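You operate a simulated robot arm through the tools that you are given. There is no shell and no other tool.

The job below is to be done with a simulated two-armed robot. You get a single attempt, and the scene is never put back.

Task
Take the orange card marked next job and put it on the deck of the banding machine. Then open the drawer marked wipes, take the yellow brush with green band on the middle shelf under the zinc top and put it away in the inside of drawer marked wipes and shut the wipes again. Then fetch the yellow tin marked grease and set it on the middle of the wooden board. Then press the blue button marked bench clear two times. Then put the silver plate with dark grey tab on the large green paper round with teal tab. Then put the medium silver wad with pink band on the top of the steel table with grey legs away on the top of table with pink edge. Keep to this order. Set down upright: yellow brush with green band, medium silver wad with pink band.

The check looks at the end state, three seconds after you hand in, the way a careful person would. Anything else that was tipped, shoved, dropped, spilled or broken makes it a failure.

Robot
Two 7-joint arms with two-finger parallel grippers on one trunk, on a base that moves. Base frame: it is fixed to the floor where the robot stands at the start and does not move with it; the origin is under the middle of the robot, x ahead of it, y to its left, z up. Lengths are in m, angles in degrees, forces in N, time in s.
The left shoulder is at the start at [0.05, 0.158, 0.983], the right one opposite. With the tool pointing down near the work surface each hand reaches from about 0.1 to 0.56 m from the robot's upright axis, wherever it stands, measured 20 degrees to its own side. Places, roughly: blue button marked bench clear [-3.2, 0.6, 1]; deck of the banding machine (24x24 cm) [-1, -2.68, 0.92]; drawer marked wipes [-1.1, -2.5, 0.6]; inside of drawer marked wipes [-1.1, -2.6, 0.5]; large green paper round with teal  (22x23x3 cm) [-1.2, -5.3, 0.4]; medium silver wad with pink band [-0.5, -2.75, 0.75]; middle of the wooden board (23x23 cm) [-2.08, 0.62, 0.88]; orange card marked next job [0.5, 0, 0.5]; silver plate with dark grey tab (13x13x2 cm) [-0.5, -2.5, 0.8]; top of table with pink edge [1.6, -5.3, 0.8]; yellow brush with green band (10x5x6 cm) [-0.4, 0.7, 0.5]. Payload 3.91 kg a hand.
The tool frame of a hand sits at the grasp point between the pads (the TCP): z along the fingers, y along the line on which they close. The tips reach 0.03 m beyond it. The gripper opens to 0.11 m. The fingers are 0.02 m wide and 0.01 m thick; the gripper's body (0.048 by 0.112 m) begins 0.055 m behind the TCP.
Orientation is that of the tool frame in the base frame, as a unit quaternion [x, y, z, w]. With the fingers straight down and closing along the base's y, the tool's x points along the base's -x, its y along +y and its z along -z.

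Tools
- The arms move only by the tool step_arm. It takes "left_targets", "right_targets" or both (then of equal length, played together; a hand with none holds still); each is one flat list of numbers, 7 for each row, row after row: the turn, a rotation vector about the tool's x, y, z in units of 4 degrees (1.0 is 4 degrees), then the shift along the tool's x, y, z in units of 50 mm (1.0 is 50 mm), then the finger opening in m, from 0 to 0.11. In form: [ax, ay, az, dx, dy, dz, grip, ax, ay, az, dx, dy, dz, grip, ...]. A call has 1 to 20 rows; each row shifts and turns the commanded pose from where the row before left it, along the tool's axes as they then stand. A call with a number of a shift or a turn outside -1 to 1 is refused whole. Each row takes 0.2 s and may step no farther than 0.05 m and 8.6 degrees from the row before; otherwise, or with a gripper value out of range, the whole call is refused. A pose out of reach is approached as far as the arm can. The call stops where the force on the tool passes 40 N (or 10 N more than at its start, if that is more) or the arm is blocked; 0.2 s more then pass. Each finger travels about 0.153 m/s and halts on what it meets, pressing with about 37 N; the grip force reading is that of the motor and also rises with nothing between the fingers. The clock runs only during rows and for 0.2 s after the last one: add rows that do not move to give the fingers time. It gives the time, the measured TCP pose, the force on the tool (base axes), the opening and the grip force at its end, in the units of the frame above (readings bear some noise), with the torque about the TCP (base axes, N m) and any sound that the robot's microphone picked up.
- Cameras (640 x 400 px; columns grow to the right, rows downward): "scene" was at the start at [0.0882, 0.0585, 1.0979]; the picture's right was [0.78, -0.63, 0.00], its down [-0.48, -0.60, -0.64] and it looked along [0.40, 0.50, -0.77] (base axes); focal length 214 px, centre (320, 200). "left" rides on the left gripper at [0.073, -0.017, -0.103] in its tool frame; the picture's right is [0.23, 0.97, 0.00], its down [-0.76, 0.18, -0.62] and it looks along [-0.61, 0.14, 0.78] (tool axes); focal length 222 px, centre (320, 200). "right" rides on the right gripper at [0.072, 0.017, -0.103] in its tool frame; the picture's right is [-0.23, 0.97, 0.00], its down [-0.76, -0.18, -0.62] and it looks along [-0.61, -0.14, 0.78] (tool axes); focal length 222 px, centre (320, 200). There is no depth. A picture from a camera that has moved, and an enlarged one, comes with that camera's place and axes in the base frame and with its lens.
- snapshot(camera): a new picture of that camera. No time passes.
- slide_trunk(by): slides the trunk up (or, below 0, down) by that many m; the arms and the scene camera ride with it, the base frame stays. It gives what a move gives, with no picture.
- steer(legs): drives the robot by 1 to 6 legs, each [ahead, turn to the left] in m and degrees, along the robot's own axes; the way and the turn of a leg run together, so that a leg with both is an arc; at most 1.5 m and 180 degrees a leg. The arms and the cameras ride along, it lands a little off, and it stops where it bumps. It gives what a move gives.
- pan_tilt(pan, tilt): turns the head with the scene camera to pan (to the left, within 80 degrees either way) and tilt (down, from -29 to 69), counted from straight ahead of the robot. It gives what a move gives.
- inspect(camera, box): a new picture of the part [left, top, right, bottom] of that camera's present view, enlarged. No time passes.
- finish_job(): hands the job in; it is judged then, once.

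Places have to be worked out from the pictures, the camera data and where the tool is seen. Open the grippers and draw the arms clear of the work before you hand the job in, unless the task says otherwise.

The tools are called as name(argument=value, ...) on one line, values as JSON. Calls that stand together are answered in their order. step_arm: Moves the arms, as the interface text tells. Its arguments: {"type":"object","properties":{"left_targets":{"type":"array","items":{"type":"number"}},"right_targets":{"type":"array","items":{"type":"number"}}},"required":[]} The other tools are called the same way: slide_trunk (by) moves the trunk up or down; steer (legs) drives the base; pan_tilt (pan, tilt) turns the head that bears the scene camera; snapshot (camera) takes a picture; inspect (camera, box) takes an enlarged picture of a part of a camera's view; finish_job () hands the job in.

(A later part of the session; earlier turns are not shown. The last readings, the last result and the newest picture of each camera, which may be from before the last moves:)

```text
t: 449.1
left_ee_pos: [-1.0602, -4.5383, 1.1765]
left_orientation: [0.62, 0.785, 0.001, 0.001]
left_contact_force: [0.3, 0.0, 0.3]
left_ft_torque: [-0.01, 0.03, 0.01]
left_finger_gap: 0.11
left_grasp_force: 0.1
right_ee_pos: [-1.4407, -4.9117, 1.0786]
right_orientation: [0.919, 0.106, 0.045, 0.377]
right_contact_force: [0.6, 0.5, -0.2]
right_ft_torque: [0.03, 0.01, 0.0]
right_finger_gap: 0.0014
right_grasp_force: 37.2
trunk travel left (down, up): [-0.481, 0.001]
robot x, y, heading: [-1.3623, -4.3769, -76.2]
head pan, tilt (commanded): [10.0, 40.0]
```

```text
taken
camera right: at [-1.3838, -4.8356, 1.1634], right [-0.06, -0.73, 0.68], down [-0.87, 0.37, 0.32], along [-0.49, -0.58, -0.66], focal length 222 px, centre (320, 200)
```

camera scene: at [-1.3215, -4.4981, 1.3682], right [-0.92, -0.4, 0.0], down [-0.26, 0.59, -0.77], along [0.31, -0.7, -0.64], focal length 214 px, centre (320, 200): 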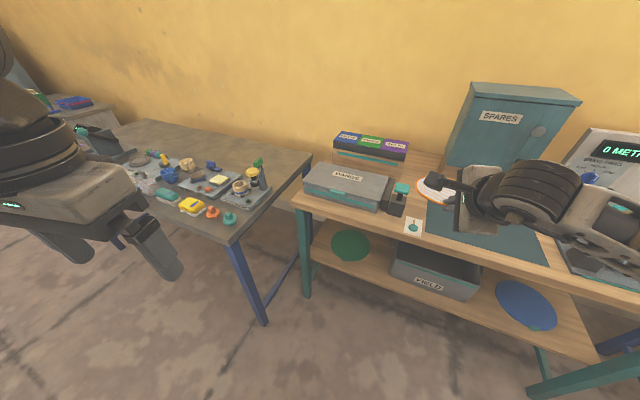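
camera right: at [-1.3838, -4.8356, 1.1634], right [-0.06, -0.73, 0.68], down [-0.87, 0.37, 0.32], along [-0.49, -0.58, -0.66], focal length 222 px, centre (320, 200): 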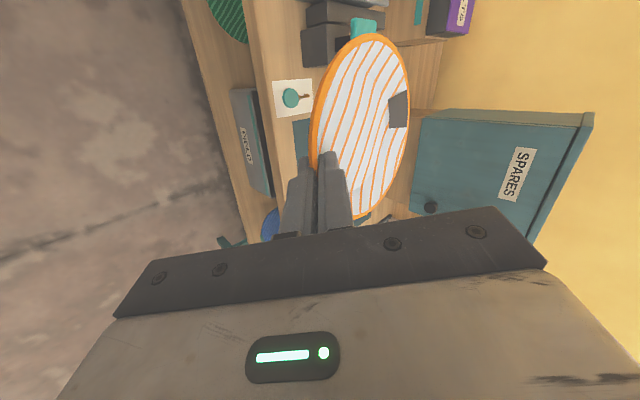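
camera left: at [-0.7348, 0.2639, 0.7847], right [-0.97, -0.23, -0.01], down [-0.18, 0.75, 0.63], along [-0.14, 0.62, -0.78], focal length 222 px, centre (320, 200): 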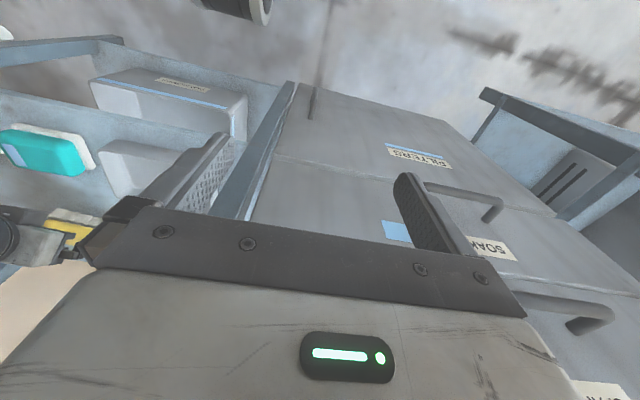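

I back off 15 cm so the plate clears the table edge when lowered, and bring the hand 15 cm toward the middle.

steer(legs=[[-0.16, 0]])

step_arm(right_targets=[0, 0, 0, 0.75, 0, 0, 0.0, 0, 0, 0, 0.75, 0, 0, 0.0, 0, 0, 0, 0.75, 0, 0, 0.0, 0, 0, 0, 0.75, 0, 0, 0.0])

slide_trunk(by=-0.2)

snapshot(camera="scene")

snapshot(camera="right")

```text
t: 450.6
left_ee_pos: [-1.0974, -4.3843, 1.1766]
left_orientation: [0.62, 0.785, 0.001, -0.001]
left_contact_force: [-0.4, 0.1, 0.2]
left_ft_torque: [-0.05, 0.0, 0.0]
left_finger_gap: 0.11
left_grasp_force: 0.0
right_ee_pos: [-1.4765, -4.7575, 1.0776]
right_orientation: [0.918, 0.108, 0.045, 0.378]
right_contact_force: [0.6, -0.5, 0.3]
right_ft_torque: [-0.01, -0.02, -0.01]
right_finger_gap: 0.0013
right_grasp_force: 37.0
trunk travel left (down, up): [-0.481, 0.001]
robot x, y, heading: [-1.4048, -4.2278, -76.4]
head pan, tilt (commanded): [10.0, 40.0]
```

```text
t: 451.6
left_ee_pos: [-1.0972, -4.3852, 1.1758]
left_orientation: [0.619, 0.785, 0.0, -0.002]
left_contact_force: [-0.1, -0.2, -1.3]
left_ft_torque: [0.0, 0.03, 0.0]
left_finger_gap: 0.1098
left_grasp_force: 0.1
right_ee_pos: [-1.3297, -4.7232, 1.0776]
right_orientation: [0.919, 0.108, 0.046, 0.377]
right_contact_force: [-0.1, -0.4, -0.7]
right_ft_torque: [0.02, 0.01, 0.02]
right_finger_gap: 0.0012
right_grasp_force: 37.4
trunk travel left (down, up): [-0.481, 0.001]
robot x, y, heading: [-1.4013, -4.2292, -76.2]
head pan, tilt (commanded): [10.0, 40.0]
```

```text
t: 453.7
left_ee_pos: [-1.0985, -4.3856, 0.9759]
left_orientation: [0.62, 0.785, 0.001, 0.0]
left_contact_force: [0.5, 0.5, 0.6]
left_ft_torque: [0.03, -0.02, 0.0]
left_finger_gap: 0.11
left_grasp_force: 0.1
right_ee_pos: [-1.3303, -4.7231, 0.8779]
right_orientation: [0.919, 0.107, 0.045, 0.378]
right_contact_force: [-0.1, 0.1, -0.1]
right_ft_torque: [0.0, -0.02, -0.03]
right_finger_gap: 0.0014
right_grasp_force: 37.1
trunk travel left (down, up): [-0.281, 0.201]
robot x, y, heading: [-1.4006, -4.2229, -76.4]
head pan, tilt (commanded): [10.0, 40.0]
```

```text
taken
camera scene: at [-1.3586, -4.3443, 1.1682], right [-0.92, -0.4, 0.0], down [-0.26, 0.59, -0.77], along [0.31, -0.7, -0.64], focal length 214 px, centre (320, 200)
```

scene: 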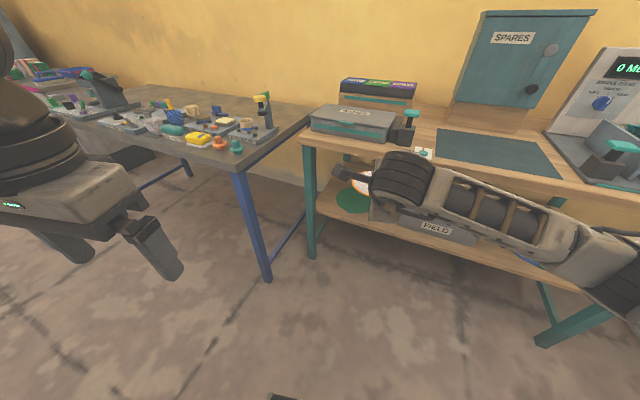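

```text
taken
camera right: at [-1.2748, -4.6468, 0.9633], right [-0.06, -0.73, 0.68], down [-0.87, 0.37, 0.32], along [-0.48, -0.58, -0.66], focal length 222 px, centre (320, 200)
```

right: 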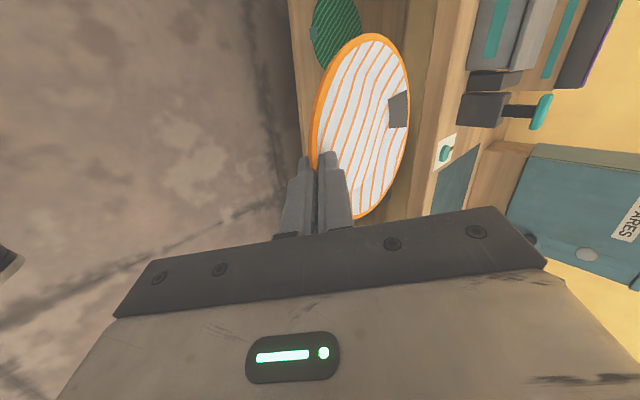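

The plate is held well. I lower the trunk to the bottom and look under the table top.

slide_trunk(by=-0.275)

pan_tilt(pan=12, tilt=25)

snapshot(camera="scene")

inspect(camera="scene", box=[250, 160, 450, 285])

snapshot(camera="right")

```text
t: 456.5
left_ee_pos: [-1.0977, -4.3852, 0.7009]
left_orientation: [0.62, 0.785, 0.001, -0.001]
left_contact_force: [-0.7, -0.1, 0.4]
left_ft_torque: [-0.02, 0.0, -0.01]
left_finger_gap: 0.1099
left_grasp_force: 0.0
right_ee_pos: [-1.3306, -4.7233, 0.6037]
right_orientation: [0.919, 0.108, 0.045, 0.377]
right_contact_force: [0.7, -1.0, -0.5]
right_ft_torque: [0.02, 0.0, 0.01]
right_finger_gap: 0.0015
right_grasp_force: 36.8
trunk travel left (down, up): [-0.006, 0.476]
robot x, y, heading: [-1.4065, -4.2256, -76.3]
head pan, tilt (commanded): [10.0, 40.0]
```

```text
t: 457.3
left_ee_pos: [-1.0971, -4.3829, 0.7015]
left_orientation: [0.62, 0.785, 0.001, 0.0]
left_contact_force: [0.3, 0.4, 0.6]
left_ft_torque: [-0.01, 0.04, 0.02]
left_finger_gap: 0.11
left_grasp_force: 0.1
right_ee_pos: [-1.3311, -4.7235, 0.6029]
right_orientation: [0.919, 0.108, 0.046, 0.378]
right_contact_force: [0.1, -0.1, 0.0]
right_ft_torque: [-0.01, -0.02, 0.0]
right_finger_gap: 0.0012
right_grasp_force: 36.6
trunk travel left (down, up): [-0.006, 0.476]
robot x, y, heading: [-1.4035, -4.2223, -76.4]
head pan, tilt (commanded): [12.0, 25.0]
```

```text
taken
camera scene: at [-1.3528, -4.3495, 0.9165], right [-0.9, -0.43, 0.0], down [-0.18, 0.38, -0.91], along [0.39, -0.82, -0.42], focal length 214 px, centre (320, 200)
```

scene: 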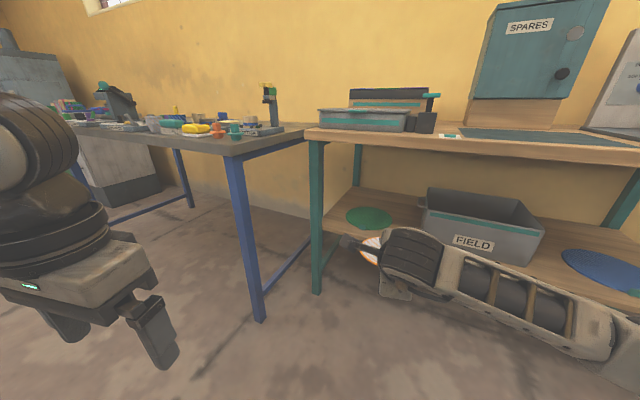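

```text
3.20 times, centred on (350, 222) of scene
camera zoom: at [-1.3528, -4.3495, 0.9165], right [-0.9, -0.43, 0.0], down [-0.18, 0.38, -0.91], along [0.39, -0.82, -0.42], focal length 686 px, centre (224, 128)
```

zoom: 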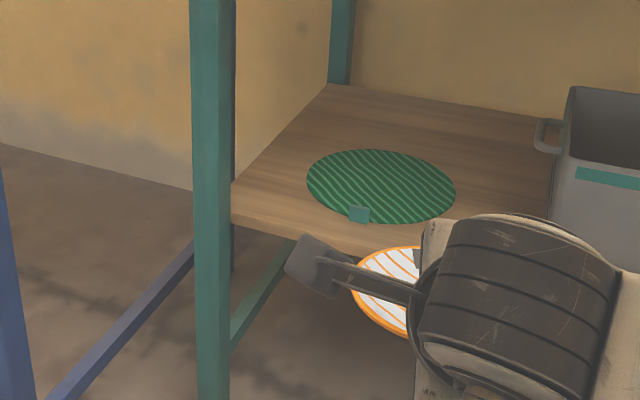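

```text
taken
camera right: at [-1.2748, -4.6468, 0.6882], right [-0.06, -0.73, 0.68], down [-0.87, 0.37, 0.32], along [-0.48, -0.58, -0.66], focal length 222 px, centre (320, 200)
```

right: 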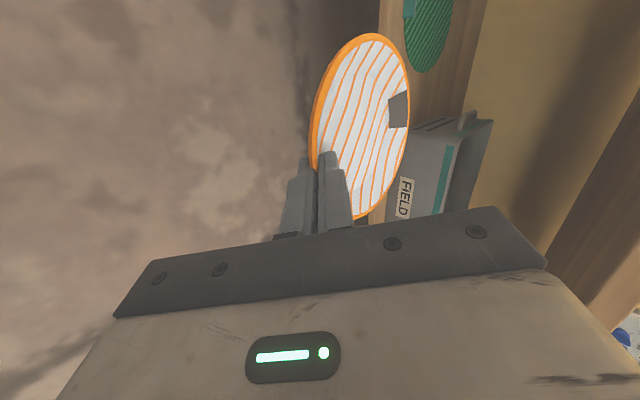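

The round is a thin flat disc with a small upright teal tab at its front; its centre is about (-1.174, -5.263). The plate's far side hangs about 5° low, so I level it by turning the hand, and drive in 0.25 m.

step_arm(right_targets=[-0.65, 0, 0, 0, 0, 0, 0.0, -0.65, 0, 0, 0, 0, 0, 0.0])

steer(legs=[[0.25, 0]])

snapshot(camera="scene")

inspect(camera="scene", box=[250, 200, 410, 300])

snapshot(camera="right")

```text
t: 457.9
left_ee_pos: [-1.0974, -4.3851, 0.7004]
left_orientation: [0.62, 0.784, 0.001, 0.0]
left_contact_force: [-0.6, 0.2, 0.0]
left_ft_torque: [-0.01, -0.01, -0.02]
left_finger_gap: 0.11
left_grasp_force: 0.1
right_ee_pos: [-1.3296, -4.722, 0.6025]
right_orientation: [0.9, 0.104, 0.05, 0.419]
right_contact_force: [-0.9, 0.2, -0.6]
right_ft_torque: [-0.03, -0.01, 0.0]
right_finger_gap: 0.0015
right_grasp_force: 36.6
trunk travel left (down, up): [-0.006, 0.476]
robot x, y, heading: [-1.4025, -4.2287, -76.6]
head pan, tilt (commanded): [12.0, 25.0]
```

```text
t: 459.7
left_ee_pos: [-1.0386, -4.6248, 0.7016]
left_orientation: [0.62, 0.785, 0.001, -0.001]
left_contact_force: [0.0, 0.2, -0.4]
left_ft_torque: [0.01, -0.01, 0.03]
left_finger_gap: 0.1103
left_grasp_force: 0.1
right_ee_pos: [-1.2729, -4.9624, 0.6027]
right_orientation: [0.9, 0.105, 0.05, 0.419]
right_contact_force: [-0.1, -0.1, -0.5]
right_ft_torque: [-0.02, 0.03, 0.03]
right_finger_gap: 0.0014
right_grasp_force: 36.6
trunk travel left (down, up): [-0.006, 0.476]
robot x, y, heading: [-1.3453, -4.4651, -76.2]
head pan, tilt (commanded): [12.0, 25.0]
```

```text
taken
camera scene: at [-1.2943, -4.5902, 0.9165], right [-0.9, -0.43, 0.0], down [-0.18, 0.38, -0.91], along [0.39, -0.82, -0.42], focal length 214 px, centre (320, 200)
```

scene: 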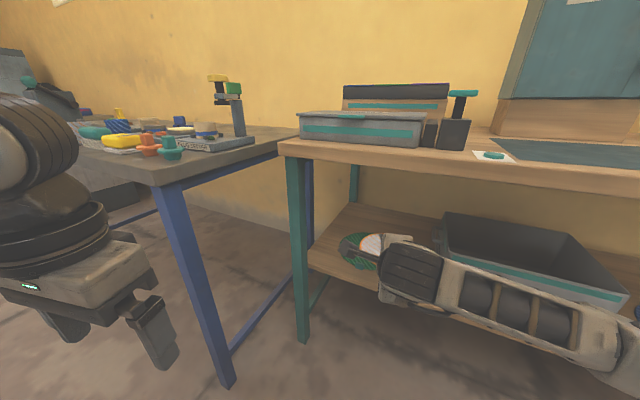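

```text
4.00 times, centred on (330, 250) of scene
camera zoom: at [-1.2943, -4.5902, 0.9165], right [-0.9, -0.43, 0.0], down [-0.18, 0.38, -0.91], along [0.39, -0.82, -0.42], focal length 858 px, centre (280, 0)
```

zoom: 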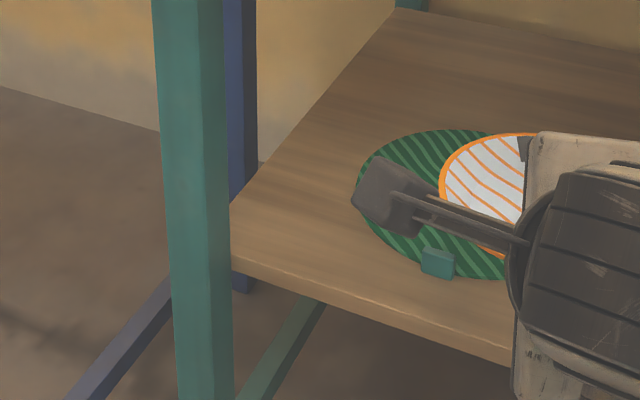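

```text
taken
camera right: at [-1.2179, -4.8801, 0.6824], right [-0.08, -0.66, 0.74], down [-0.88, 0.4, 0.26], along [-0.47, -0.63, -0.61], focal length 222 px, centre (320, 200)
```

right: 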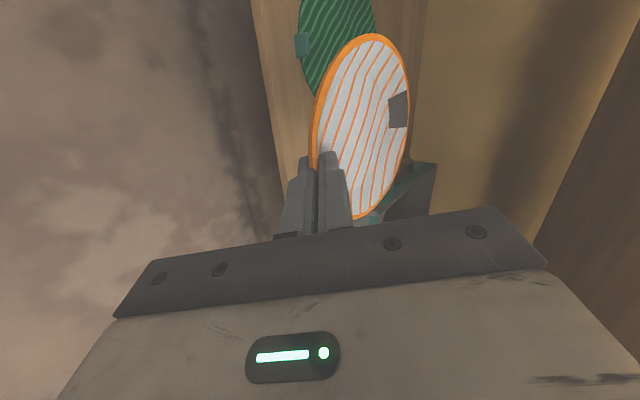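

Nearly there; the plate is about level and the left arm is clear of the blue table. I drive in another 0.18 m.

steer(legs=[[0.18, 0]])

snapshot(camera="scene")

snapshot(camera="right")

snapshot(camera="left")

```text
t: 461.2
left_ee_pos: [-0.9964, -4.7977, 0.7012]
left_orientation: [0.62, 0.785, 0.001, 0.0]
left_contact_force: [-0.2, 0.5, -1.0]
left_ft_torque: [0.02, 0.04, 0.01]
left_finger_gap: 0.1101
left_grasp_force: 0.1
right_ee_pos: [-1.2284, -5.1369, 0.6032]
right_orientation: [0.9, 0.106, 0.05, 0.419]
right_contact_force: [0.2, -0.6, -0.8]
right_ft_torque: [0.04, 0.02, -0.02]
right_finger_gap: 0.0013
right_grasp_force: 36.8
trunk travel left (down, up): [-0.006, 0.476]
robot x, y, heading: [-1.3014, -4.6385, -76.3]
head pan, tilt (commanded): [12.0, 25.0]
```

```text
taken
camera scene: at [-1.2521, -4.7633, 0.9165], right [-0.9, -0.43, 0.0], down [-0.18, 0.38, -0.91], along [0.39, -0.82, -0.42], focal length 214 px, centre (320, 200)
```

scene: 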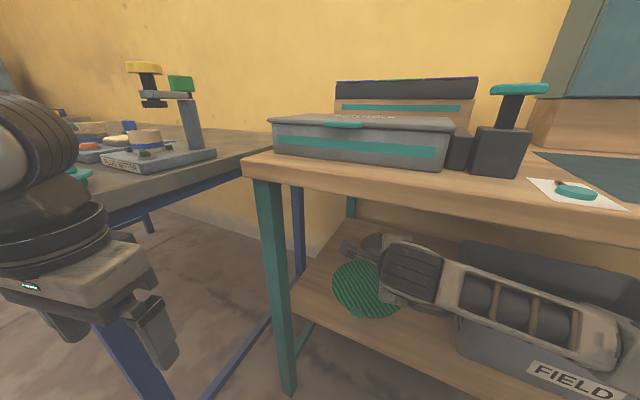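

```text
taken
camera right: at [-1.1755, -5.0531, 0.6824], right [-0.08, -0.66, 0.74], down [-0.88, 0.4, 0.26], along [-0.47, -0.63, -0.61], focal length 222 px, centre (320, 200)
```

right: 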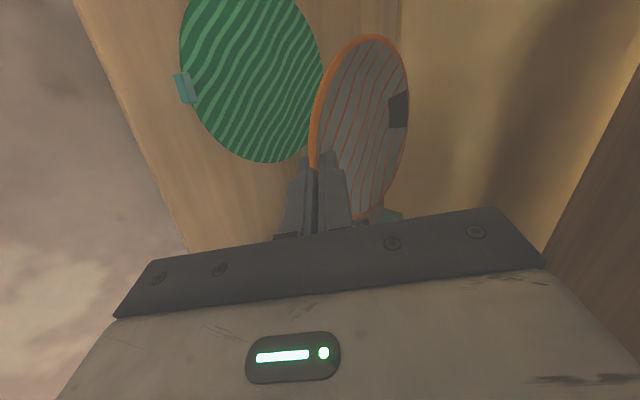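

```text
taken
camera left: at [-1.0303, -4.7316, 0.8057], right [0.89, 0.45, 0.0], down [0.35, -0.7, 0.62], along [0.28, -0.56, -0.78], focal length 222 px, centre (320, 200)
```

left: 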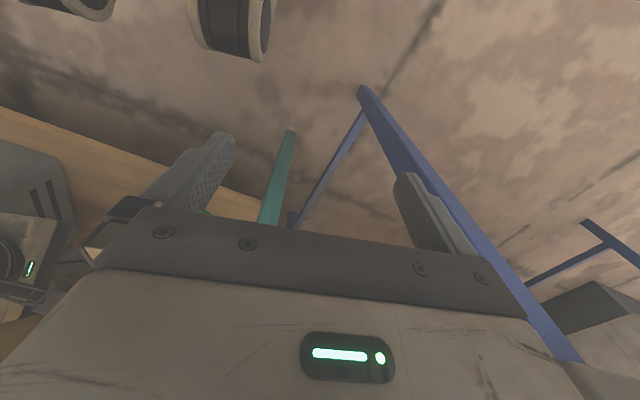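

The disc is in the wrist view, below and to the left of the plate. I move 6 cm forward, 2.5 cm left and 10 cm down, and look again.

step_arm(right_targets=[0, 0, 0, 0.17, -0.24, 0.75, 0.0, 0, 0, 0, 0.17, -0.24, 0.75, 0.0, 0, 0, 0, 0.17, -0.24, 0.75, 0.0, 0, 0, 0, 0, 0, 0, 0.0])

snapshot(camera="right")

inspect(camera="scene", box=[290, 220, 450, 340])

```text
t: 462.2
left_ee_pos: [-0.9957, -4.7988, 0.7012]
left_orientation: [0.62, 0.785, 0.001, 0.0]
left_contact_force: [-0.4, 0.0, -0.7]
left_ft_torque: [0.0, 0.01, 0.05]
left_finger_gap: 0.11
left_grasp_force: 0.1
right_ee_pos: [-1.1894, -5.1909, 0.5021]
right_orientation: [0.9, 0.106, 0.05, 0.419]
right_contact_force: [0.1, -0.1, 0.0]
right_ft_torque: [-0.03, 0.0, 0.02]
right_finger_gap: 0.0014
right_grasp_force: 37.1
trunk travel left (down, up): [-0.006, 0.476]
robot x, y, heading: [-1.2979, -4.6399, -76.3]
head pan, tilt (commanded): [12.0, 25.0]
```

```text
taken
camera right: at [-1.1353, -5.1088, 0.5815], right [-0.08, -0.66, 0.74], down [-0.88, 0.4, 0.26], along [-0.47, -0.63, -0.61], focal length 222 px, centre (320, 200)
```

right: 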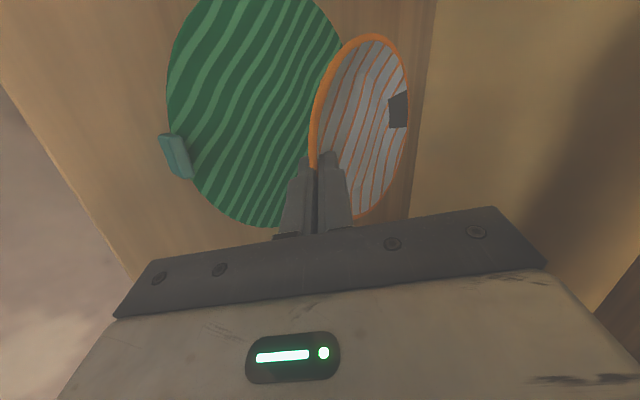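

```text
3.33 times, centred on (370, 280) of scene
camera zoom: at [-1.2521, -4.7634, 0.9165], right [-0.9, -0.43, 0.0], down [-0.18, 0.38, -0.91], along [0.39, -0.82, -0.42], focal length 715 px, centre (153, -67)
```

zoom: 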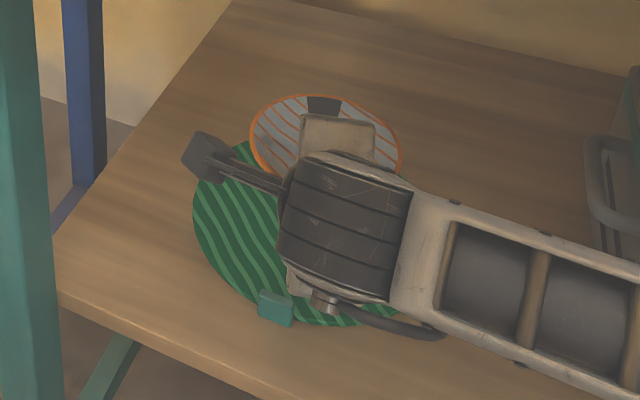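

The plate is right above the disc's centre. I lower 5 cm, then continue in small steps to contact.

step_arm(right_targets=[0, 0, 0, 0, -0.38, 0.32, 0.0, 0, 0, 0, 0, -0.38, 0.32, 0.0, 0, 0, 0, 0, 0, 0, 0.0])

step_arm(right_targets=[0, 0, 0, 0, -0.0765, 0.0642, 0.0, 0, 0, 0, 0, 0, 0, 0.0])

snapshot(camera="right")

inspect(camera="scene", box=[290, 220, 450, 340])

```text
t: 463.0
left_ee_pos: [-0.9979, -4.7979, 0.7017]
left_orientation: [0.62, 0.785, 0.001, 0.0]
left_contact_force: [0.5, -0.2, 0.3]
left_ft_torque: [-0.01, -0.01, -0.06]
left_finger_gap: 0.11
left_grasp_force: 0.0
right_ee_pos: [-1.19, -5.1923, 0.4529]
right_orientation: [0.901, 0.105, 0.05, 0.419]
right_contact_force: [0.1, -0.3, -1.2]
right_ft_torque: [0.01, 0.0, 0.03]
right_finger_gap: 0.0014
right_grasp_force: 36.6
trunk travel left (down, up): [-0.006, 0.476]
robot x, y, heading: [-1.3003, -4.6418, -76.5]
head pan, tilt (commanded): [12.0, 25.0]
```

```text
t: 463.6
left_ee_pos: [-0.9972, -4.7992, 0.7011]
left_orientation: [0.62, 0.785, 0.001, 0.0]
left_contact_force: [0.6, -1.1, -0.5]
left_ft_torque: [-0.02, -0.01, 0.0]
left_finger_gap: 0.1102
left_grasp_force: 0.2
right_ee_pos: [-1.1881, -5.1923, 0.4487]
right_orientation: [0.901, 0.105, 0.051, 0.418]
right_contact_force: [0.2, 0.6, 0.1]
right_ft_torque: [0.0, 0.01, -0.02]
right_finger_gap: 0.0012
right_grasp_force: 36.6
trunk travel left (down, up): [-0.006, 0.476]
robot x, y, heading: [-1.3003, -4.6416, -76.3]
head pan, tilt (commanded): [12.0, 25.0]
```

```text
taken
camera right: at [-1.1354, -5.1087, 0.5282], right [-0.08, -0.66, 0.74], down [-0.88, 0.4, 0.26], along [-0.47, -0.63, -0.61], focal length 222 px, centre (320, 200)
```

right: 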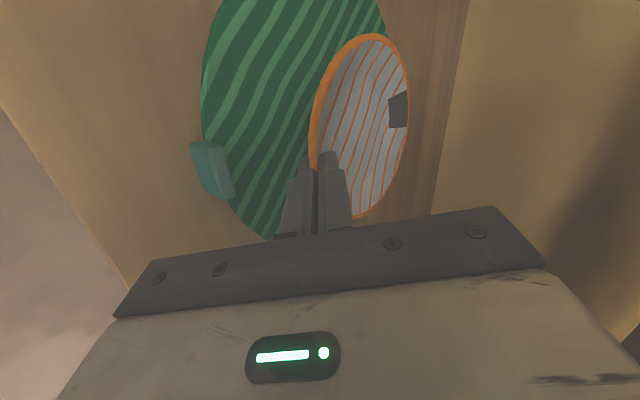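

```text
3.33 times, centred on (370, 280) of scene
camera zoom: at [-1.252, -4.7634, 0.9165], right [-0.9, -0.43, 0.0], down [-0.18, 0.38, -0.91], along [0.39, -0.82, -0.42], focal length 715 px, centre (153, -67)
```

zoom: 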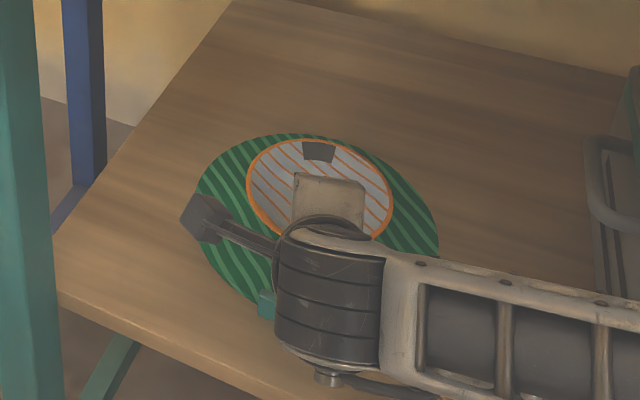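

The plate lies within a centimetre of the disc's centre. I keep lowering in 5 mm steps.

step_arm(right_targets=[0, 0, 0, 0, 0.013, 0.17, 0.0, 0, 0, 0, 0, 0, 0, 0.0])

step_arm(right_targets=[0, 0, 0, 0, -0.0765, 0.0642, 0.0, 0, 0, 0, 0, 0, 0, 0.0])

step_arm(right_targets=[0, 0, 0, 0, -0.0612, 0.0514, 0.0, 0, 0, 0, 0, 0, 0, 0.0])

inspect(camera="scene", box=[290, 220, 450, 340])

```text
t: 464.2
left_ee_pos: [-0.9956, -4.7991, 0.7014]
left_orientation: [0.62, 0.785, 0.002, 0.0]
left_contact_force: [0.3, 0.0, -0.9]
left_ft_torque: [0.02, 0.01, -0.03]
left_finger_gap: 0.11
left_grasp_force: 0.0
right_ee_pos: [-1.1876, -5.1991, 0.4433]
right_orientation: [0.9, 0.106, 0.05, 0.419]
right_contact_force: [-0.1, 0.1, 0.2]
right_ft_torque: [0.04, 0.02, -0.01]
right_finger_gap: 0.0017
right_grasp_force: 37.2
trunk travel left (down, up): [-0.006, 0.476]
robot x, y, heading: [-1.2998, -4.6401, -76.5]
head pan, tilt (commanded): [12.0, 25.0]
```

```text
t: 464.8
left_ee_pos: [-0.9972, -4.7996, 0.7017]
left_orientation: [0.62, 0.785, 0.002, 0.0]
left_contact_force: [-0.3, -0.8, 0.3]
left_ft_torque: [0.01, 0.01, 0.03]
left_finger_gap: 0.1103
left_grasp_force: 0.0
right_ee_pos: [-1.188, -5.1978, 0.4384]
right_orientation: [0.901, 0.105, 0.05, 0.419]
right_contact_force: [0.5, -0.4, 0.1]
right_ft_torque: [0.02, 0.0, -0.01]
right_finger_gap: 0.0014
right_grasp_force: 36.7
trunk travel left (down, up): [-0.006, 0.476]
robot x, y, heading: [-1.3024, -4.6379, -76.4]
head pan, tilt (commanded): [12.0, 25.0]
```

```text
t: 465.4
left_ee_pos: [-0.9971, -4.7971, 0.6996]
left_orientation: [0.619, 0.785, 0.001, -0.001]
left_contact_force: [0.1, -0.1, 0.5]
left_ft_torque: [-0.08, 0.0, 0.0]
left_finger_gap: 0.11
left_grasp_force: 0.1
right_ee_pos: [-1.1873, -5.1977, 0.4348]
right_orientation: [0.9, 0.105, 0.05, 0.419]
right_contact_force: [-0.6, 0.3, -0.3]
right_ft_torque: [-0.01, 0.0, 0.03]
right_finger_gap: 0.0015
right_grasp_force: 36.5
trunk travel left (down, up): [-0.006, 0.476]
robot x, y, heading: [-1.3007, -4.6399, -76.4]
head pan, tilt (commanded): [12.0, 25.0]
```

```text
3.33 times, centred on (370, 280) of scene
camera zoom: at [-1.252, -4.7634, 0.9165], right [-0.9, -0.43, 0.0], down [-0.18, 0.38, -0.91], along [0.39, -0.82, -0.42], focal length 715 px, centre (153, -67)
```

zoom: 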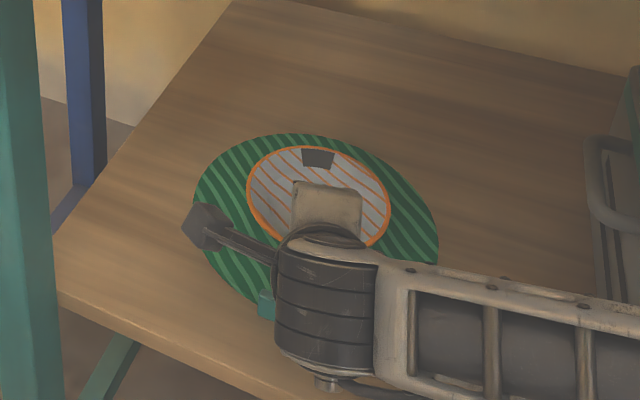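

Still free; two or three more small steps.

step_arm(right_targets=[0, 0, 0, 0, -0.0612, 0.0514, 0.0, 0, 0, 0, 0, 0, 0, 0.0])

step_arm(right_targets=[0, 0, 0, 0, -0.0612, 0.0514, 0.0, 0, 0, 0, 0, 0, 0, 0.0])

step_arm(right_targets=[0, 0, 0, 0, -0.0612, 0.0514, 0.0, 0, 0, 0, 0, 0, 0, 0.0])

snapshot(camera="right")

```text
t: 466.0
left_ee_pos: [-0.9973, -4.798, 0.702]
left_orientation: [0.62, 0.785, 0.001, 0.0]
left_contact_force: [-1.3, -0.4, 0.6]
left_ft_torque: [0.03, 0.01, 0.01]
left_finger_gap: 0.1097
left_grasp_force: 0.1
right_ee_pos: [-1.1867, -5.1989, 0.4313]
right_orientation: [0.899, 0.105, 0.052, 0.422]
right_contact_force: [-0.7, 1.1, 7.9]
right_ft_torque: [-0.1, -0.02, 0.0]
right_finger_gap: 0.0013
right_grasp_force: 36.8
trunk travel left (down, up): [-0.006, 0.476]
robot x, y, heading: [-1.3016, -4.6374, -76.0]
head pan, tilt (commanded): [12.0, 25.0]
```

```text
t: 466.6
left_ee_pos: [-0.9962, -4.7963, 0.7021]
left_orientation: [0.62, 0.785, 0.0, 0.0]
left_contact_force: [-0.2, 0.4, 0.4]
left_ft_torque: [-0.01, 0.02, 0.02]
left_finger_gap: 0.1097
left_grasp_force: 0.0
right_ee_pos: [-1.1861, -5.1996, 0.4299]
right_orientation: [0.898, 0.106, 0.052, 0.423]
right_contact_force: [-1.4, 0.7, 25.1]
right_ft_torque: [-0.33, -0.07, 0.03]
right_finger_gap: 0.001
right_grasp_force: 37.1
trunk travel left (down, up): [-0.006, 0.476]
robot x, y, heading: [-1.2995, -4.6392, -76.7]
head pan, tilt (commanded): [12.0, 25.0]
```

```text
t: 467.2
left_ee_pos: [-0.9956, -4.7967, 0.7025]
left_orientation: [0.62, 0.785, 0.0, 0.002]
left_contact_force: [-0.2, -0.1, -0.7]
left_ft_torque: [0.0, -0.02, 0.0]
left_finger_gap: 0.11
left_grasp_force: 0.1
right_ee_pos: [-1.1858, -5.1992, 0.4303]
right_orientation: [0.897, 0.106, 0.053, 0.425]
right_contact_force: [-2.7, 3.4, 35.7]
right_ft_torque: [-0.47, -0.08, -0.06]
right_finger_gap: 0.0013
right_grasp_force: 37.3
trunk travel left (down, up): [-0.006, 0.476]
robot x, y, heading: [-1.3002, -4.6389, -76.6]
head pan, tilt (commanded): [12.0, 25.0]
```

```text
taken
camera right: at [-1.1325, -5.116, 0.5085], right [-0.08, -0.65, 0.75], down [-0.88, 0.4, 0.25], along [-0.47, -0.64, -0.61], focal length 222 px, centre (320, 200)
```

right: 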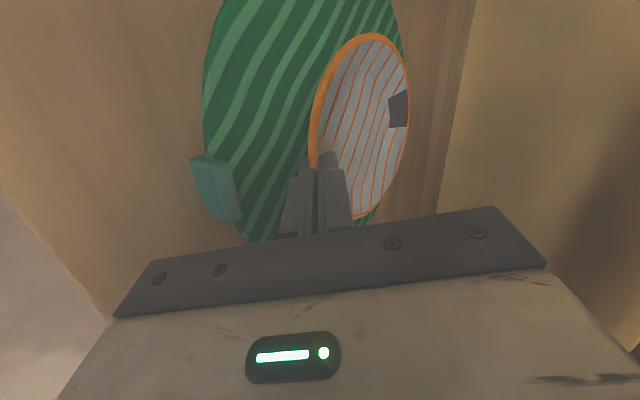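

Contact, 36 N. I relieve the load, then open with the hand rising so the lower finger stays still while the upper one lifts off.

step_arm(right_targets=[0, 0, 0, 0, 0.107, -0.09, 0.0, 0, 0, 0, 0, 0, 0, 0.0])

step_arm(right_targets=[0, 0, 0, 0, 0.06, 0, 0.007, 0, 0, 0, 0, 0.06, 0, 0.013, 0, 0, 0, 0, 0.06, 0, 0.019, 0, 0, 0, 0, 0.06, 0, 0.025, 0, 0, 0, 0, 0, 0, 0.025])

snapshot(camera="right")

inspect(camera="scene", box=[290, 220, 450, 340])

```text
t: 467.8
left_ee_pos: [-0.9964, -4.7961, 0.7012]
left_orientation: [0.62, 0.785, 0.0, 0.001]
left_contact_force: [0.8, -0.2, -0.5]
left_ft_torque: [-0.02, -0.02, -0.01]
left_finger_gap: 0.11
left_grasp_force: 0.0
right_ee_pos: [-1.1875, -5.1986, 0.4314]
right_orientation: [0.899, 0.106, 0.051, 0.421]
right_contact_force: [4.0, -3.2, 16.9]
right_ft_torque: [-0.36, -0.19, 0.03]
right_finger_gap: 0.001
right_grasp_force: 37.3
trunk travel left (down, up): [-0.006, 0.476]
robot x, y, heading: [-1.3049, -4.639, -76.5]
head pan, tilt (commanded): [12.0, 25.0]
```

```text
t: 469.0
left_ee_pos: [-0.9966, -4.7974, 0.7024]
left_orientation: [0.62, 0.784, 0.001, 0.001]
left_contact_force: [-0.3, 0.2, -0.5]
left_ft_torque: [0.0, 0.01, 0.02]
left_finger_gap: 0.1098
left_grasp_force: 0.0
right_ee_pos: [-1.1865, -5.2054, 0.44]
right_orientation: [0.9, 0.105, 0.05, 0.42]
right_contact_force: [-1.3, 1.6, 13.3]
right_ft_torque: [-0.08, -0.04, 0.01]
right_finger_gap: 0.0201
right_grasp_force: 0.0
trunk travel left (down, up): [-0.006, 0.476]
robot x, y, heading: [-1.3032, -4.6445, -76.3]
head pan, tilt (commanded): [12.0, 25.0]
```

```text
taken
camera right: at [-1.132, -5.122, 0.5187], right [-0.08, -0.66, 0.75], down [-0.88, 0.4, 0.26], along [-0.47, -0.63, -0.61], focal length 222 px, centre (320, 200)
```

right: 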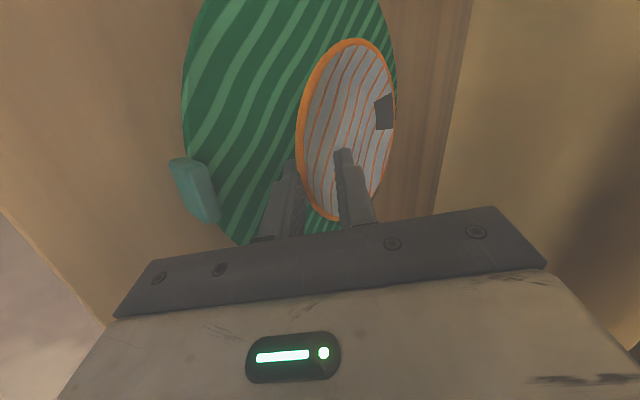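

```text
3.33 times, centred on (370, 280) of scene
camera zoom: at [-1.2522, -4.7625, 0.9167], right [-0.9, -0.43, 0.0], down [-0.18, 0.38, -0.91], along [0.39, -0.82, -0.42], focal length 715 px, centre (153, -67)
```

zoom: 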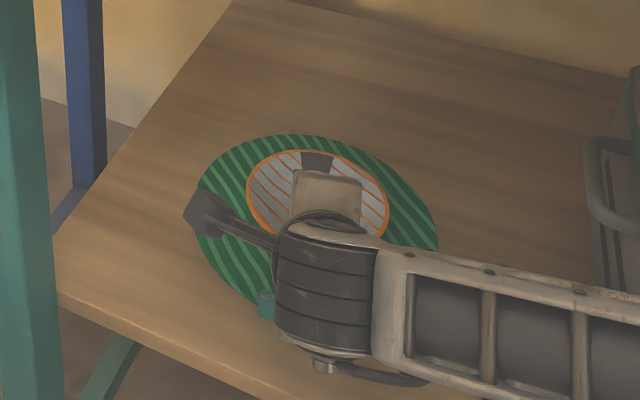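

Released: the plate sits on the disc. I retreat back and up along the finger direction.

step_arm(right_targets=[0, 0, 0, 0, 0, -0.2, 0.021, 0, 0, 0, 0, 0, -0.4, 0.021, 0, 0, 0, 0, 0, -0.6, 0.021, 0, 0, 0, 0, 0, -0.6, 0.021])

snapshot(camera="right")

inspect(camera="scene", box=[290, 220, 450, 340])

```text
t: 470.0
left_ee_pos: [-0.9973, -4.7975, 0.7009]
left_orientation: [0.619, 0.785, 0.002, 0.0]
left_contact_force: [0.7, 0.1, -0.2]
left_ft_torque: [0.01, -0.02, 0.02]
left_finger_gap: 0.1103
left_grasp_force: 0.1
right_ee_pos: [-1.2028, -5.1378, 0.4968]
right_orientation: [0.9, 0.105, 0.05, 0.419]
right_contact_force: [-0.2, 0.7, -0.4]
right_ft_torque: [-0.01, -0.02, 0.03]
right_finger_gap: 0.0209
right_grasp_force: 0.0
trunk travel left (down, up): [-0.006, 0.476]
robot x, y, heading: [-1.3023, -4.6406, -76.3]
head pan, tilt (commanded): [12.0, 25.0]
```

```text
taken
camera right: at [-1.1487, -5.0548, 0.5757], right [-0.08, -0.66, 0.74], down [-0.88, 0.4, 0.26], along [-0.47, -0.63, -0.61], focal length 222 px, centre (320, 200)
```

right: 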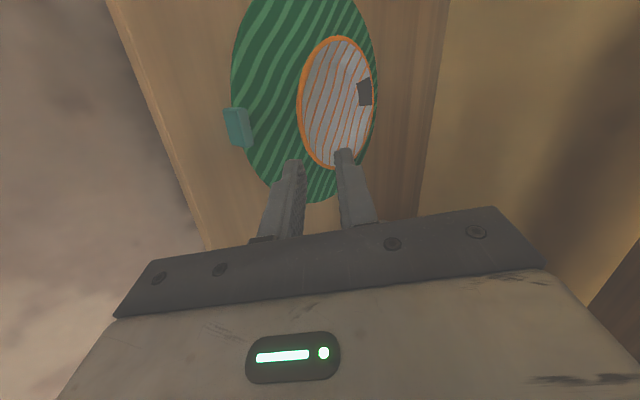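

```text
3.33 times, centred on (370, 280) of scene
camera zoom: at [-1.252, -4.7634, 0.9165], right [-0.9, -0.43, 0.0], down [-0.18, 0.38, -0.91], along [0.39, -0.82, -0.42], focal length 715 px, centre (153, -67)
```

zoom: 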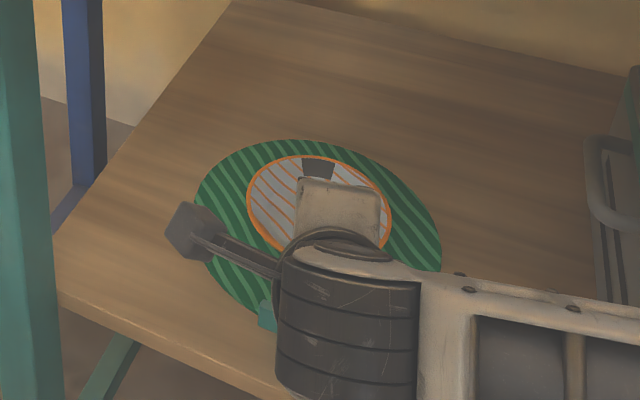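

The plate sits on the green round. I back straight out from under the table, then raise the trunk and view the result.

steer(legs=[[-0.42, 0]])

inspect(camera="scene", box=[250, 160, 450, 285])

```text
t: 472.6
left_ee_pos: [-1.0949, -4.393, 0.7012]
left_orientation: [0.621, 0.784, 0.001, 0.0]
left_contact_force: [-0.4, 0.3, -0.5]
left_ft_torque: [-0.01, -0.01, -0.03]
left_finger_gap: 0.1098
left_grasp_force: 0.1
right_ee_pos: [-1.3025, -4.7331, 0.4974]
right_orientation: [0.9, 0.103, 0.049, 0.42]
right_contact_force: [-0.1, -0.8, -1.0]
right_ft_torque: [-0.03, 0.01, 0.0]
right_finger_gap: 0.0214
right_grasp_force: 0.0
trunk travel left (down, up): [-0.006, 0.476]
robot x, y, heading: [-1.3992, -4.2336, -76.5]
head pan, tilt (commanded): [12.0, 25.0]
```

```text
3.20 times, centred on (350, 222) of scene
camera zoom: at [-1.3505, -4.3583, 0.9165], right [-0.9, -0.43, 0.0], down [-0.18, 0.38, -0.91], along [0.39, -0.82, -0.42], focal length 686 px, centre (224, 128)
```

zoom: 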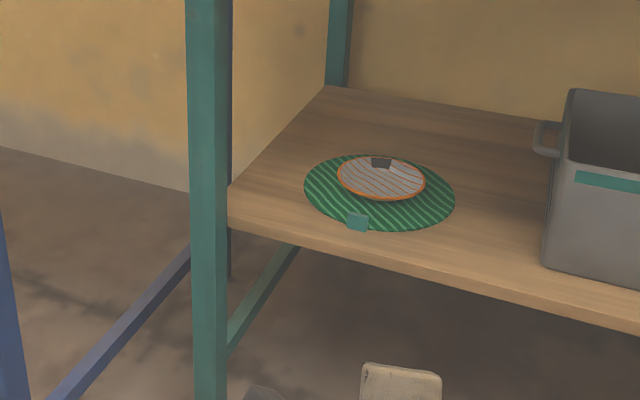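

Good. Now the wad. I raise the trunk and roll the right hand back so its camera is on top, ready for a 50° tilted grip.

slide_trunk(by=0.42)

step_arm(right_targets=[0, 0, 1, 0, 0, 0, 0.05, 0, 0, 1, 0, 0, 0, 0.08, 0, 0, 1, 0, 0, 0, 0.11, 0, 0, 1, 0, 0, 0, 0.11, 0, 0, 1, 0, 0, 0, 0.11, 0, 0, 1, 0, 0, 0, 0.11, 0, 0, 1, 0, 0, 0, 0.11, 0, 0, 1, 0, 0, 0, 0.11, 0, 0, 1, 0, 0, 0, 0.11, 0, 0, 1, 0, 0, 0, 0.11, 0, 0, 1, 0, 0, 0, 0.11, 0, 0, 1, 0, 0, 0, 0.11, 0, 0, 1, 0, 0, 0, 0.11, 0, 0, 1, 0, 0, 0, 0.11, 0, 0, 1, 0, 0, 0, 0.11, 0, 0, 1, 0, 0, 0, 0.11, 0, 0, 1, 0, 0, 0, 0.11, 0, 0, 1, 0, 0, 0, 0.11, 0, 0, 1, 0, 0, 0, 0.11, 0, 0, 1, 0, 0, 0, 0.11])

step_arm(right_targets=[0, 0, 1, 0, 0, 0, 0.11, 0, 0, 1, 0, 0, 0, 0.11, 0, 0, 0.5, 0, 0, 0, 0.11])

steer(legs=[[0, 76.5], [1.2, 0]])

pan_tilt(pan=0, tilt=20)

snapshot(camera="scene")

```text
refused: 0.42 is not a number from -0.4 to 0.4
```

```text
t: 476.8
left_ee_pos: [-1.0951, -4.3933, 0.7024]
left_orientation: [0.621, 0.784, 0.001, 0.0]
left_contact_force: [-0.1, -0.1, -0.3]
left_ft_torque: [0.06, -0.01, -0.01]
left_finger_gap: 0.1098
left_grasp_force: 0.0
right_ee_pos: [-1.3013, -4.7331, 0.4958]
right_orientation: [0.756, -0.5, 0.309, 0.288]
right_contact_force: [0.5, -0.8, -0.3]
right_ft_torque: [-0.01, 0.01, 0.0]
right_finger_gap: 0.11
right_grasp_force: 0.2
trunk travel left (down, up): [-0.006, 0.476]
robot x, y, heading: [-1.4044, -4.232, -76.6]
head pan, tilt (commanded): [12.0, 25.0]
```

```text
t: 477.6
left_ee_pos: [-1.0945, -4.3941, 0.7003]
left_orientation: [0.621, 0.784, 0.001, 0.0]
left_contact_force: [-0.2, 0.3, -0.1]
left_ft_torque: [-0.01, -0.05, 0.0]
left_finger_gap: 0.1098
left_grasp_force: 0.1
right_ee_pos: [-1.3014, -4.7336, 0.4965]
right_orientation: [0.711, -0.563, 0.332, 0.261]
right_contact_force: [-0.6, -0.5, 0.2]
right_ft_torque: [-0.04, -0.04, 0.03]
right_finger_gap: 0.1099
right_grasp_force: 0.0
trunk travel left (down, up): [-0.006, 0.476]
robot x, y, heading: [-1.4002, -4.2332, -76.4]
head pan, tilt (commanded): [12.0, 25.0]
```

```text
t: 487.0
left_ee_pos: [0.0249, -3.9619, 0.7002]
left_orientation: [-0.001, 1.0, 0.001, -0.001]
left_contact_force: [-0.6, -0.5, -0.1]
left_ft_torque: [0.01, -0.03, 0.01]
left_finger_gap: 0.11
left_grasp_force: 0.1
right_ee_pos: [0.3096, -4.2408, 0.4967]
right_orientation: [0.907, 0.001, 0.422, -0.001]
right_contact_force: [0.1, 0.8, 0.6]
right_ft_torque: [0.02, 0.0, 0.01]
right_finger_gap: 0.11
right_grasp_force: 0.0
trunk travel left (down, up): [-0.006, 0.476]
robot x, y, heading: [-0.1998, -4.2255, 0.5]
head pan, tilt (commanded): [12.0, 25.0]
```

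```text
t: 487.7
left_ee_pos: [0.0243, -3.963, 0.7011]
left_orientation: [-0.002, 1.0, 0.001, -0.001]
left_contact_force: [-0.4, 0.1, 0.2]
left_ft_torque: [0.0, 0.03, -0.01]
left_finger_gap: 0.11
left_grasp_force: 0.2
right_ee_pos: [0.3082, -4.2404, 0.4963]
right_orientation: [0.907, 0.001, 0.422, -0.002]
right_contact_force: [-0.4, 0.3, 0.4]
right_ft_torque: [0.0, 0.0, 0.03]
right_finger_gap: 0.11
right_grasp_force: 0.0
trunk travel left (down, up): [-0.006, 0.476]
robot x, y, heading: [-0.1977, -4.223, 0.5]
head pan, tilt (commanded): [0.0, 20.0]
```

```text
taken
camera scene: at [-0.0665, -4.2235, 0.9246], right [0.01, -1.0, 0.0], down [-0.34, 0.0, -0.94], along [0.94, 0.01, -0.34], focal length 214 px, centre (320, 200)
```

scene: 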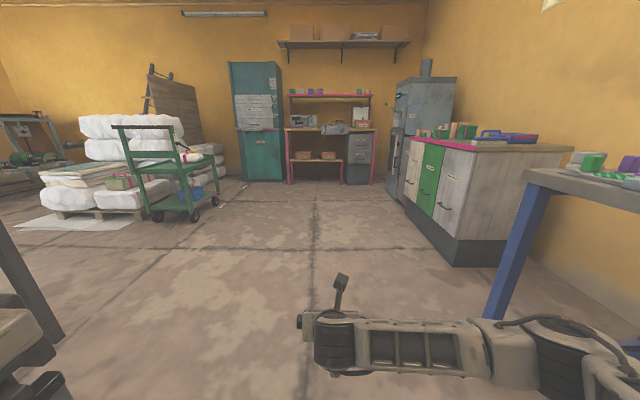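

The way is clear; the cabinet with the pink edge is ahead on the right. I raise the trunk and drive round to the passage and north.

slide_trunk(by=0.4)

steer(legs=[[0, 15.1], [1.4, 0], [0, 74.4], [1.2, 0], [1.08, 0]])

snapshot(camera="scene")

```text
t: 491.5
left_ee_pos: [0.0236, -3.9634, 1.1005]
left_orientation: [-0.001, 1.0, 0.001, -0.001]
left_contact_force: [0.0, 0.3, 0.2]
left_ft_torque: [-0.01, -0.01, -0.02]
left_finger_gap: 0.1098
left_grasp_force: 0.1
right_ee_pos: [0.3087, -4.2412, 0.8956]
right_orientation: [0.907, 0.001, 0.421, -0.002]
right_contact_force: [0.7, -0.6, -1.3]
right_ft_torque: [-0.01, 0.0, 0.0]
right_finger_gap: 0.11
right_grasp_force: 0.2
trunk travel left (down, up): [-0.406, 0.076]
robot x, y, heading: [-0.1978, -4.2222, 0.7]
head pan, tilt (commanded): [0.0, 20.0]
```

```text
t: 513.5
left_ee_pos: [0.8553, -1.3185, 1.1004]
left_orientation: [0.711, -0.703, 0.0, 0.0]
left_contact_force: [0.8, -0.5, 0.2]
left_ft_torque: [0.01, -0.02, -0.03]
left_finger_gap: 0.1098
left_grasp_force: 0.0
right_ee_pos: [1.1304, -1.0317, 0.8966]
right_orientation: [0.638, 0.644, 0.296, -0.3]
right_contact_force: [0.1, 0.0, -0.3]
right_ft_torque: [-0.01, 0.0, 0.0]
right_finger_gap: 0.1101
right_grasp_force: 0.0
trunk travel left (down, up): [-0.406, 0.076]
robot x, y, heading: [1.1226, -1.539, 91.0]
head pan, tilt (commanded): [0.0, 20.0]
```

```text
taken
camera scene: at [1.1144, -1.4075, 1.3246], right [1.0, 0.02, 0.0], down [0.01, -0.34, -0.94], along [-0.01, 0.94, -0.34], focal length 214 px, centre (320, 200)
```

scene: 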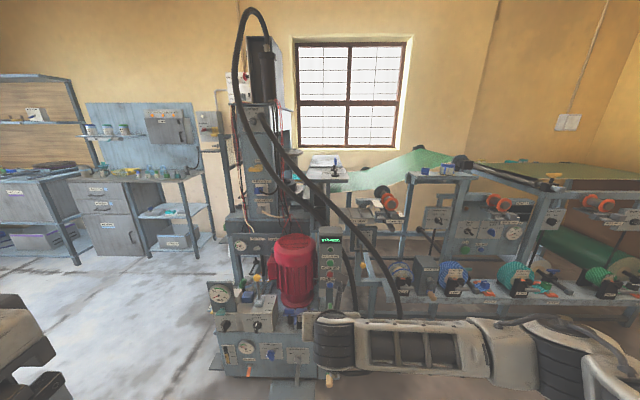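

I turn west, drive 1.44 m and face the steel table again.

steer(legs=[[0, 89], [1.43, 0], [0, 90]])

pan_tilt(pan=0, tilt=35)

snapshot(camera="scene")

inspect(camera="scene", box=[280, 120, 420, 210])

```text
t: 528.3
left_ee_pos: [-0.0585, -1.7686, 1.1]
left_orientation: [0.701, 0.713, 0.001, 0.001]
left_contact_force: [0.4, -0.5, 0.5]
left_ft_torque: [0.0, -0.01, 0.0]
left_finger_gap: 0.11
left_grasp_force: 0.0
right_ee_pos: [-0.3334, -2.0572, 0.8965]
right_orientation: [0.646, -0.636, 0.301, 0.295]
right_contact_force: [-0.2, -1.1, -0.5]
right_ft_torque: [0.01, 0.04, -0.02]
right_finger_gap: 0.11
right_grasp_force: 0.3
trunk travel left (down, up): [-0.406, 0.076]
robot x, y, heading: [-0.322, -1.546, -88.6]
head pan, tilt (commanded): [0.0, 20.0]
```

```text
t: 529.1
left_ee_pos: [-0.0576, -1.7683, 1.1011]
left_orientation: [0.701, 0.713, 0.001, 0.0]
left_contact_force: [0.1, 0.1, 0.6]
left_ft_torque: [0.0, 0.03, 0.03]
left_finger_gap: 0.1098
left_grasp_force: 0.0
right_ee_pos: [-0.3337, -2.0576, 0.8974]
right_orientation: [0.646, -0.636, 0.302, 0.295]
right_contact_force: [-0.8, 0.3, 0.1]
right_ft_torque: [-0.01, 0.01, 0.02]
right_finger_gap: 0.1101
right_grasp_force: 0.0
trunk travel left (down, up): [-0.406, 0.076]
robot x, y, heading: [-0.3234, -1.5518, -88.6]
head pan, tilt (commanded): [0.0, 35.0]
```

```text
taken
camera scene: at [-0.3193, -1.6786, 1.3008], right [-1.0, -0.02, 0.0], down [-0.01, 0.57, -0.82], along [0.02, -0.82, -0.57], focal length 214 px, centre (320, 200)
```

scene: 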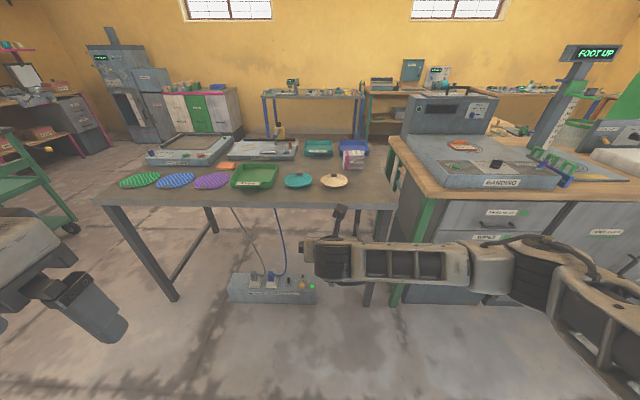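

```text
4.44 times, centred on (350, 165) of scene
camera zoom: at [-0.3193, -1.6786, 1.3008], right [-1.0, -0.02, 0.0], down [-0.01, 0.57, -0.82], along [0.02, -0.82, -0.57], focal length 953 px, centre (187, 356)
```

zoom: 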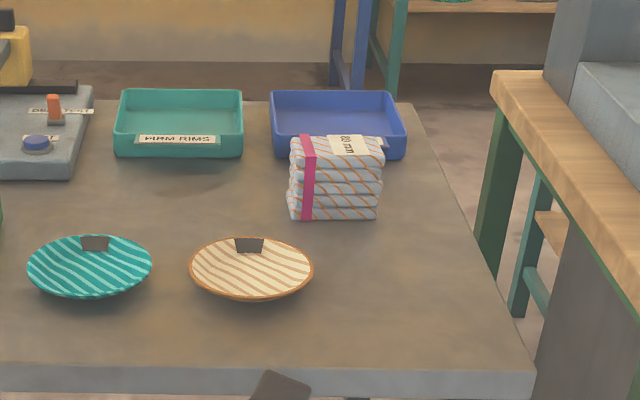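

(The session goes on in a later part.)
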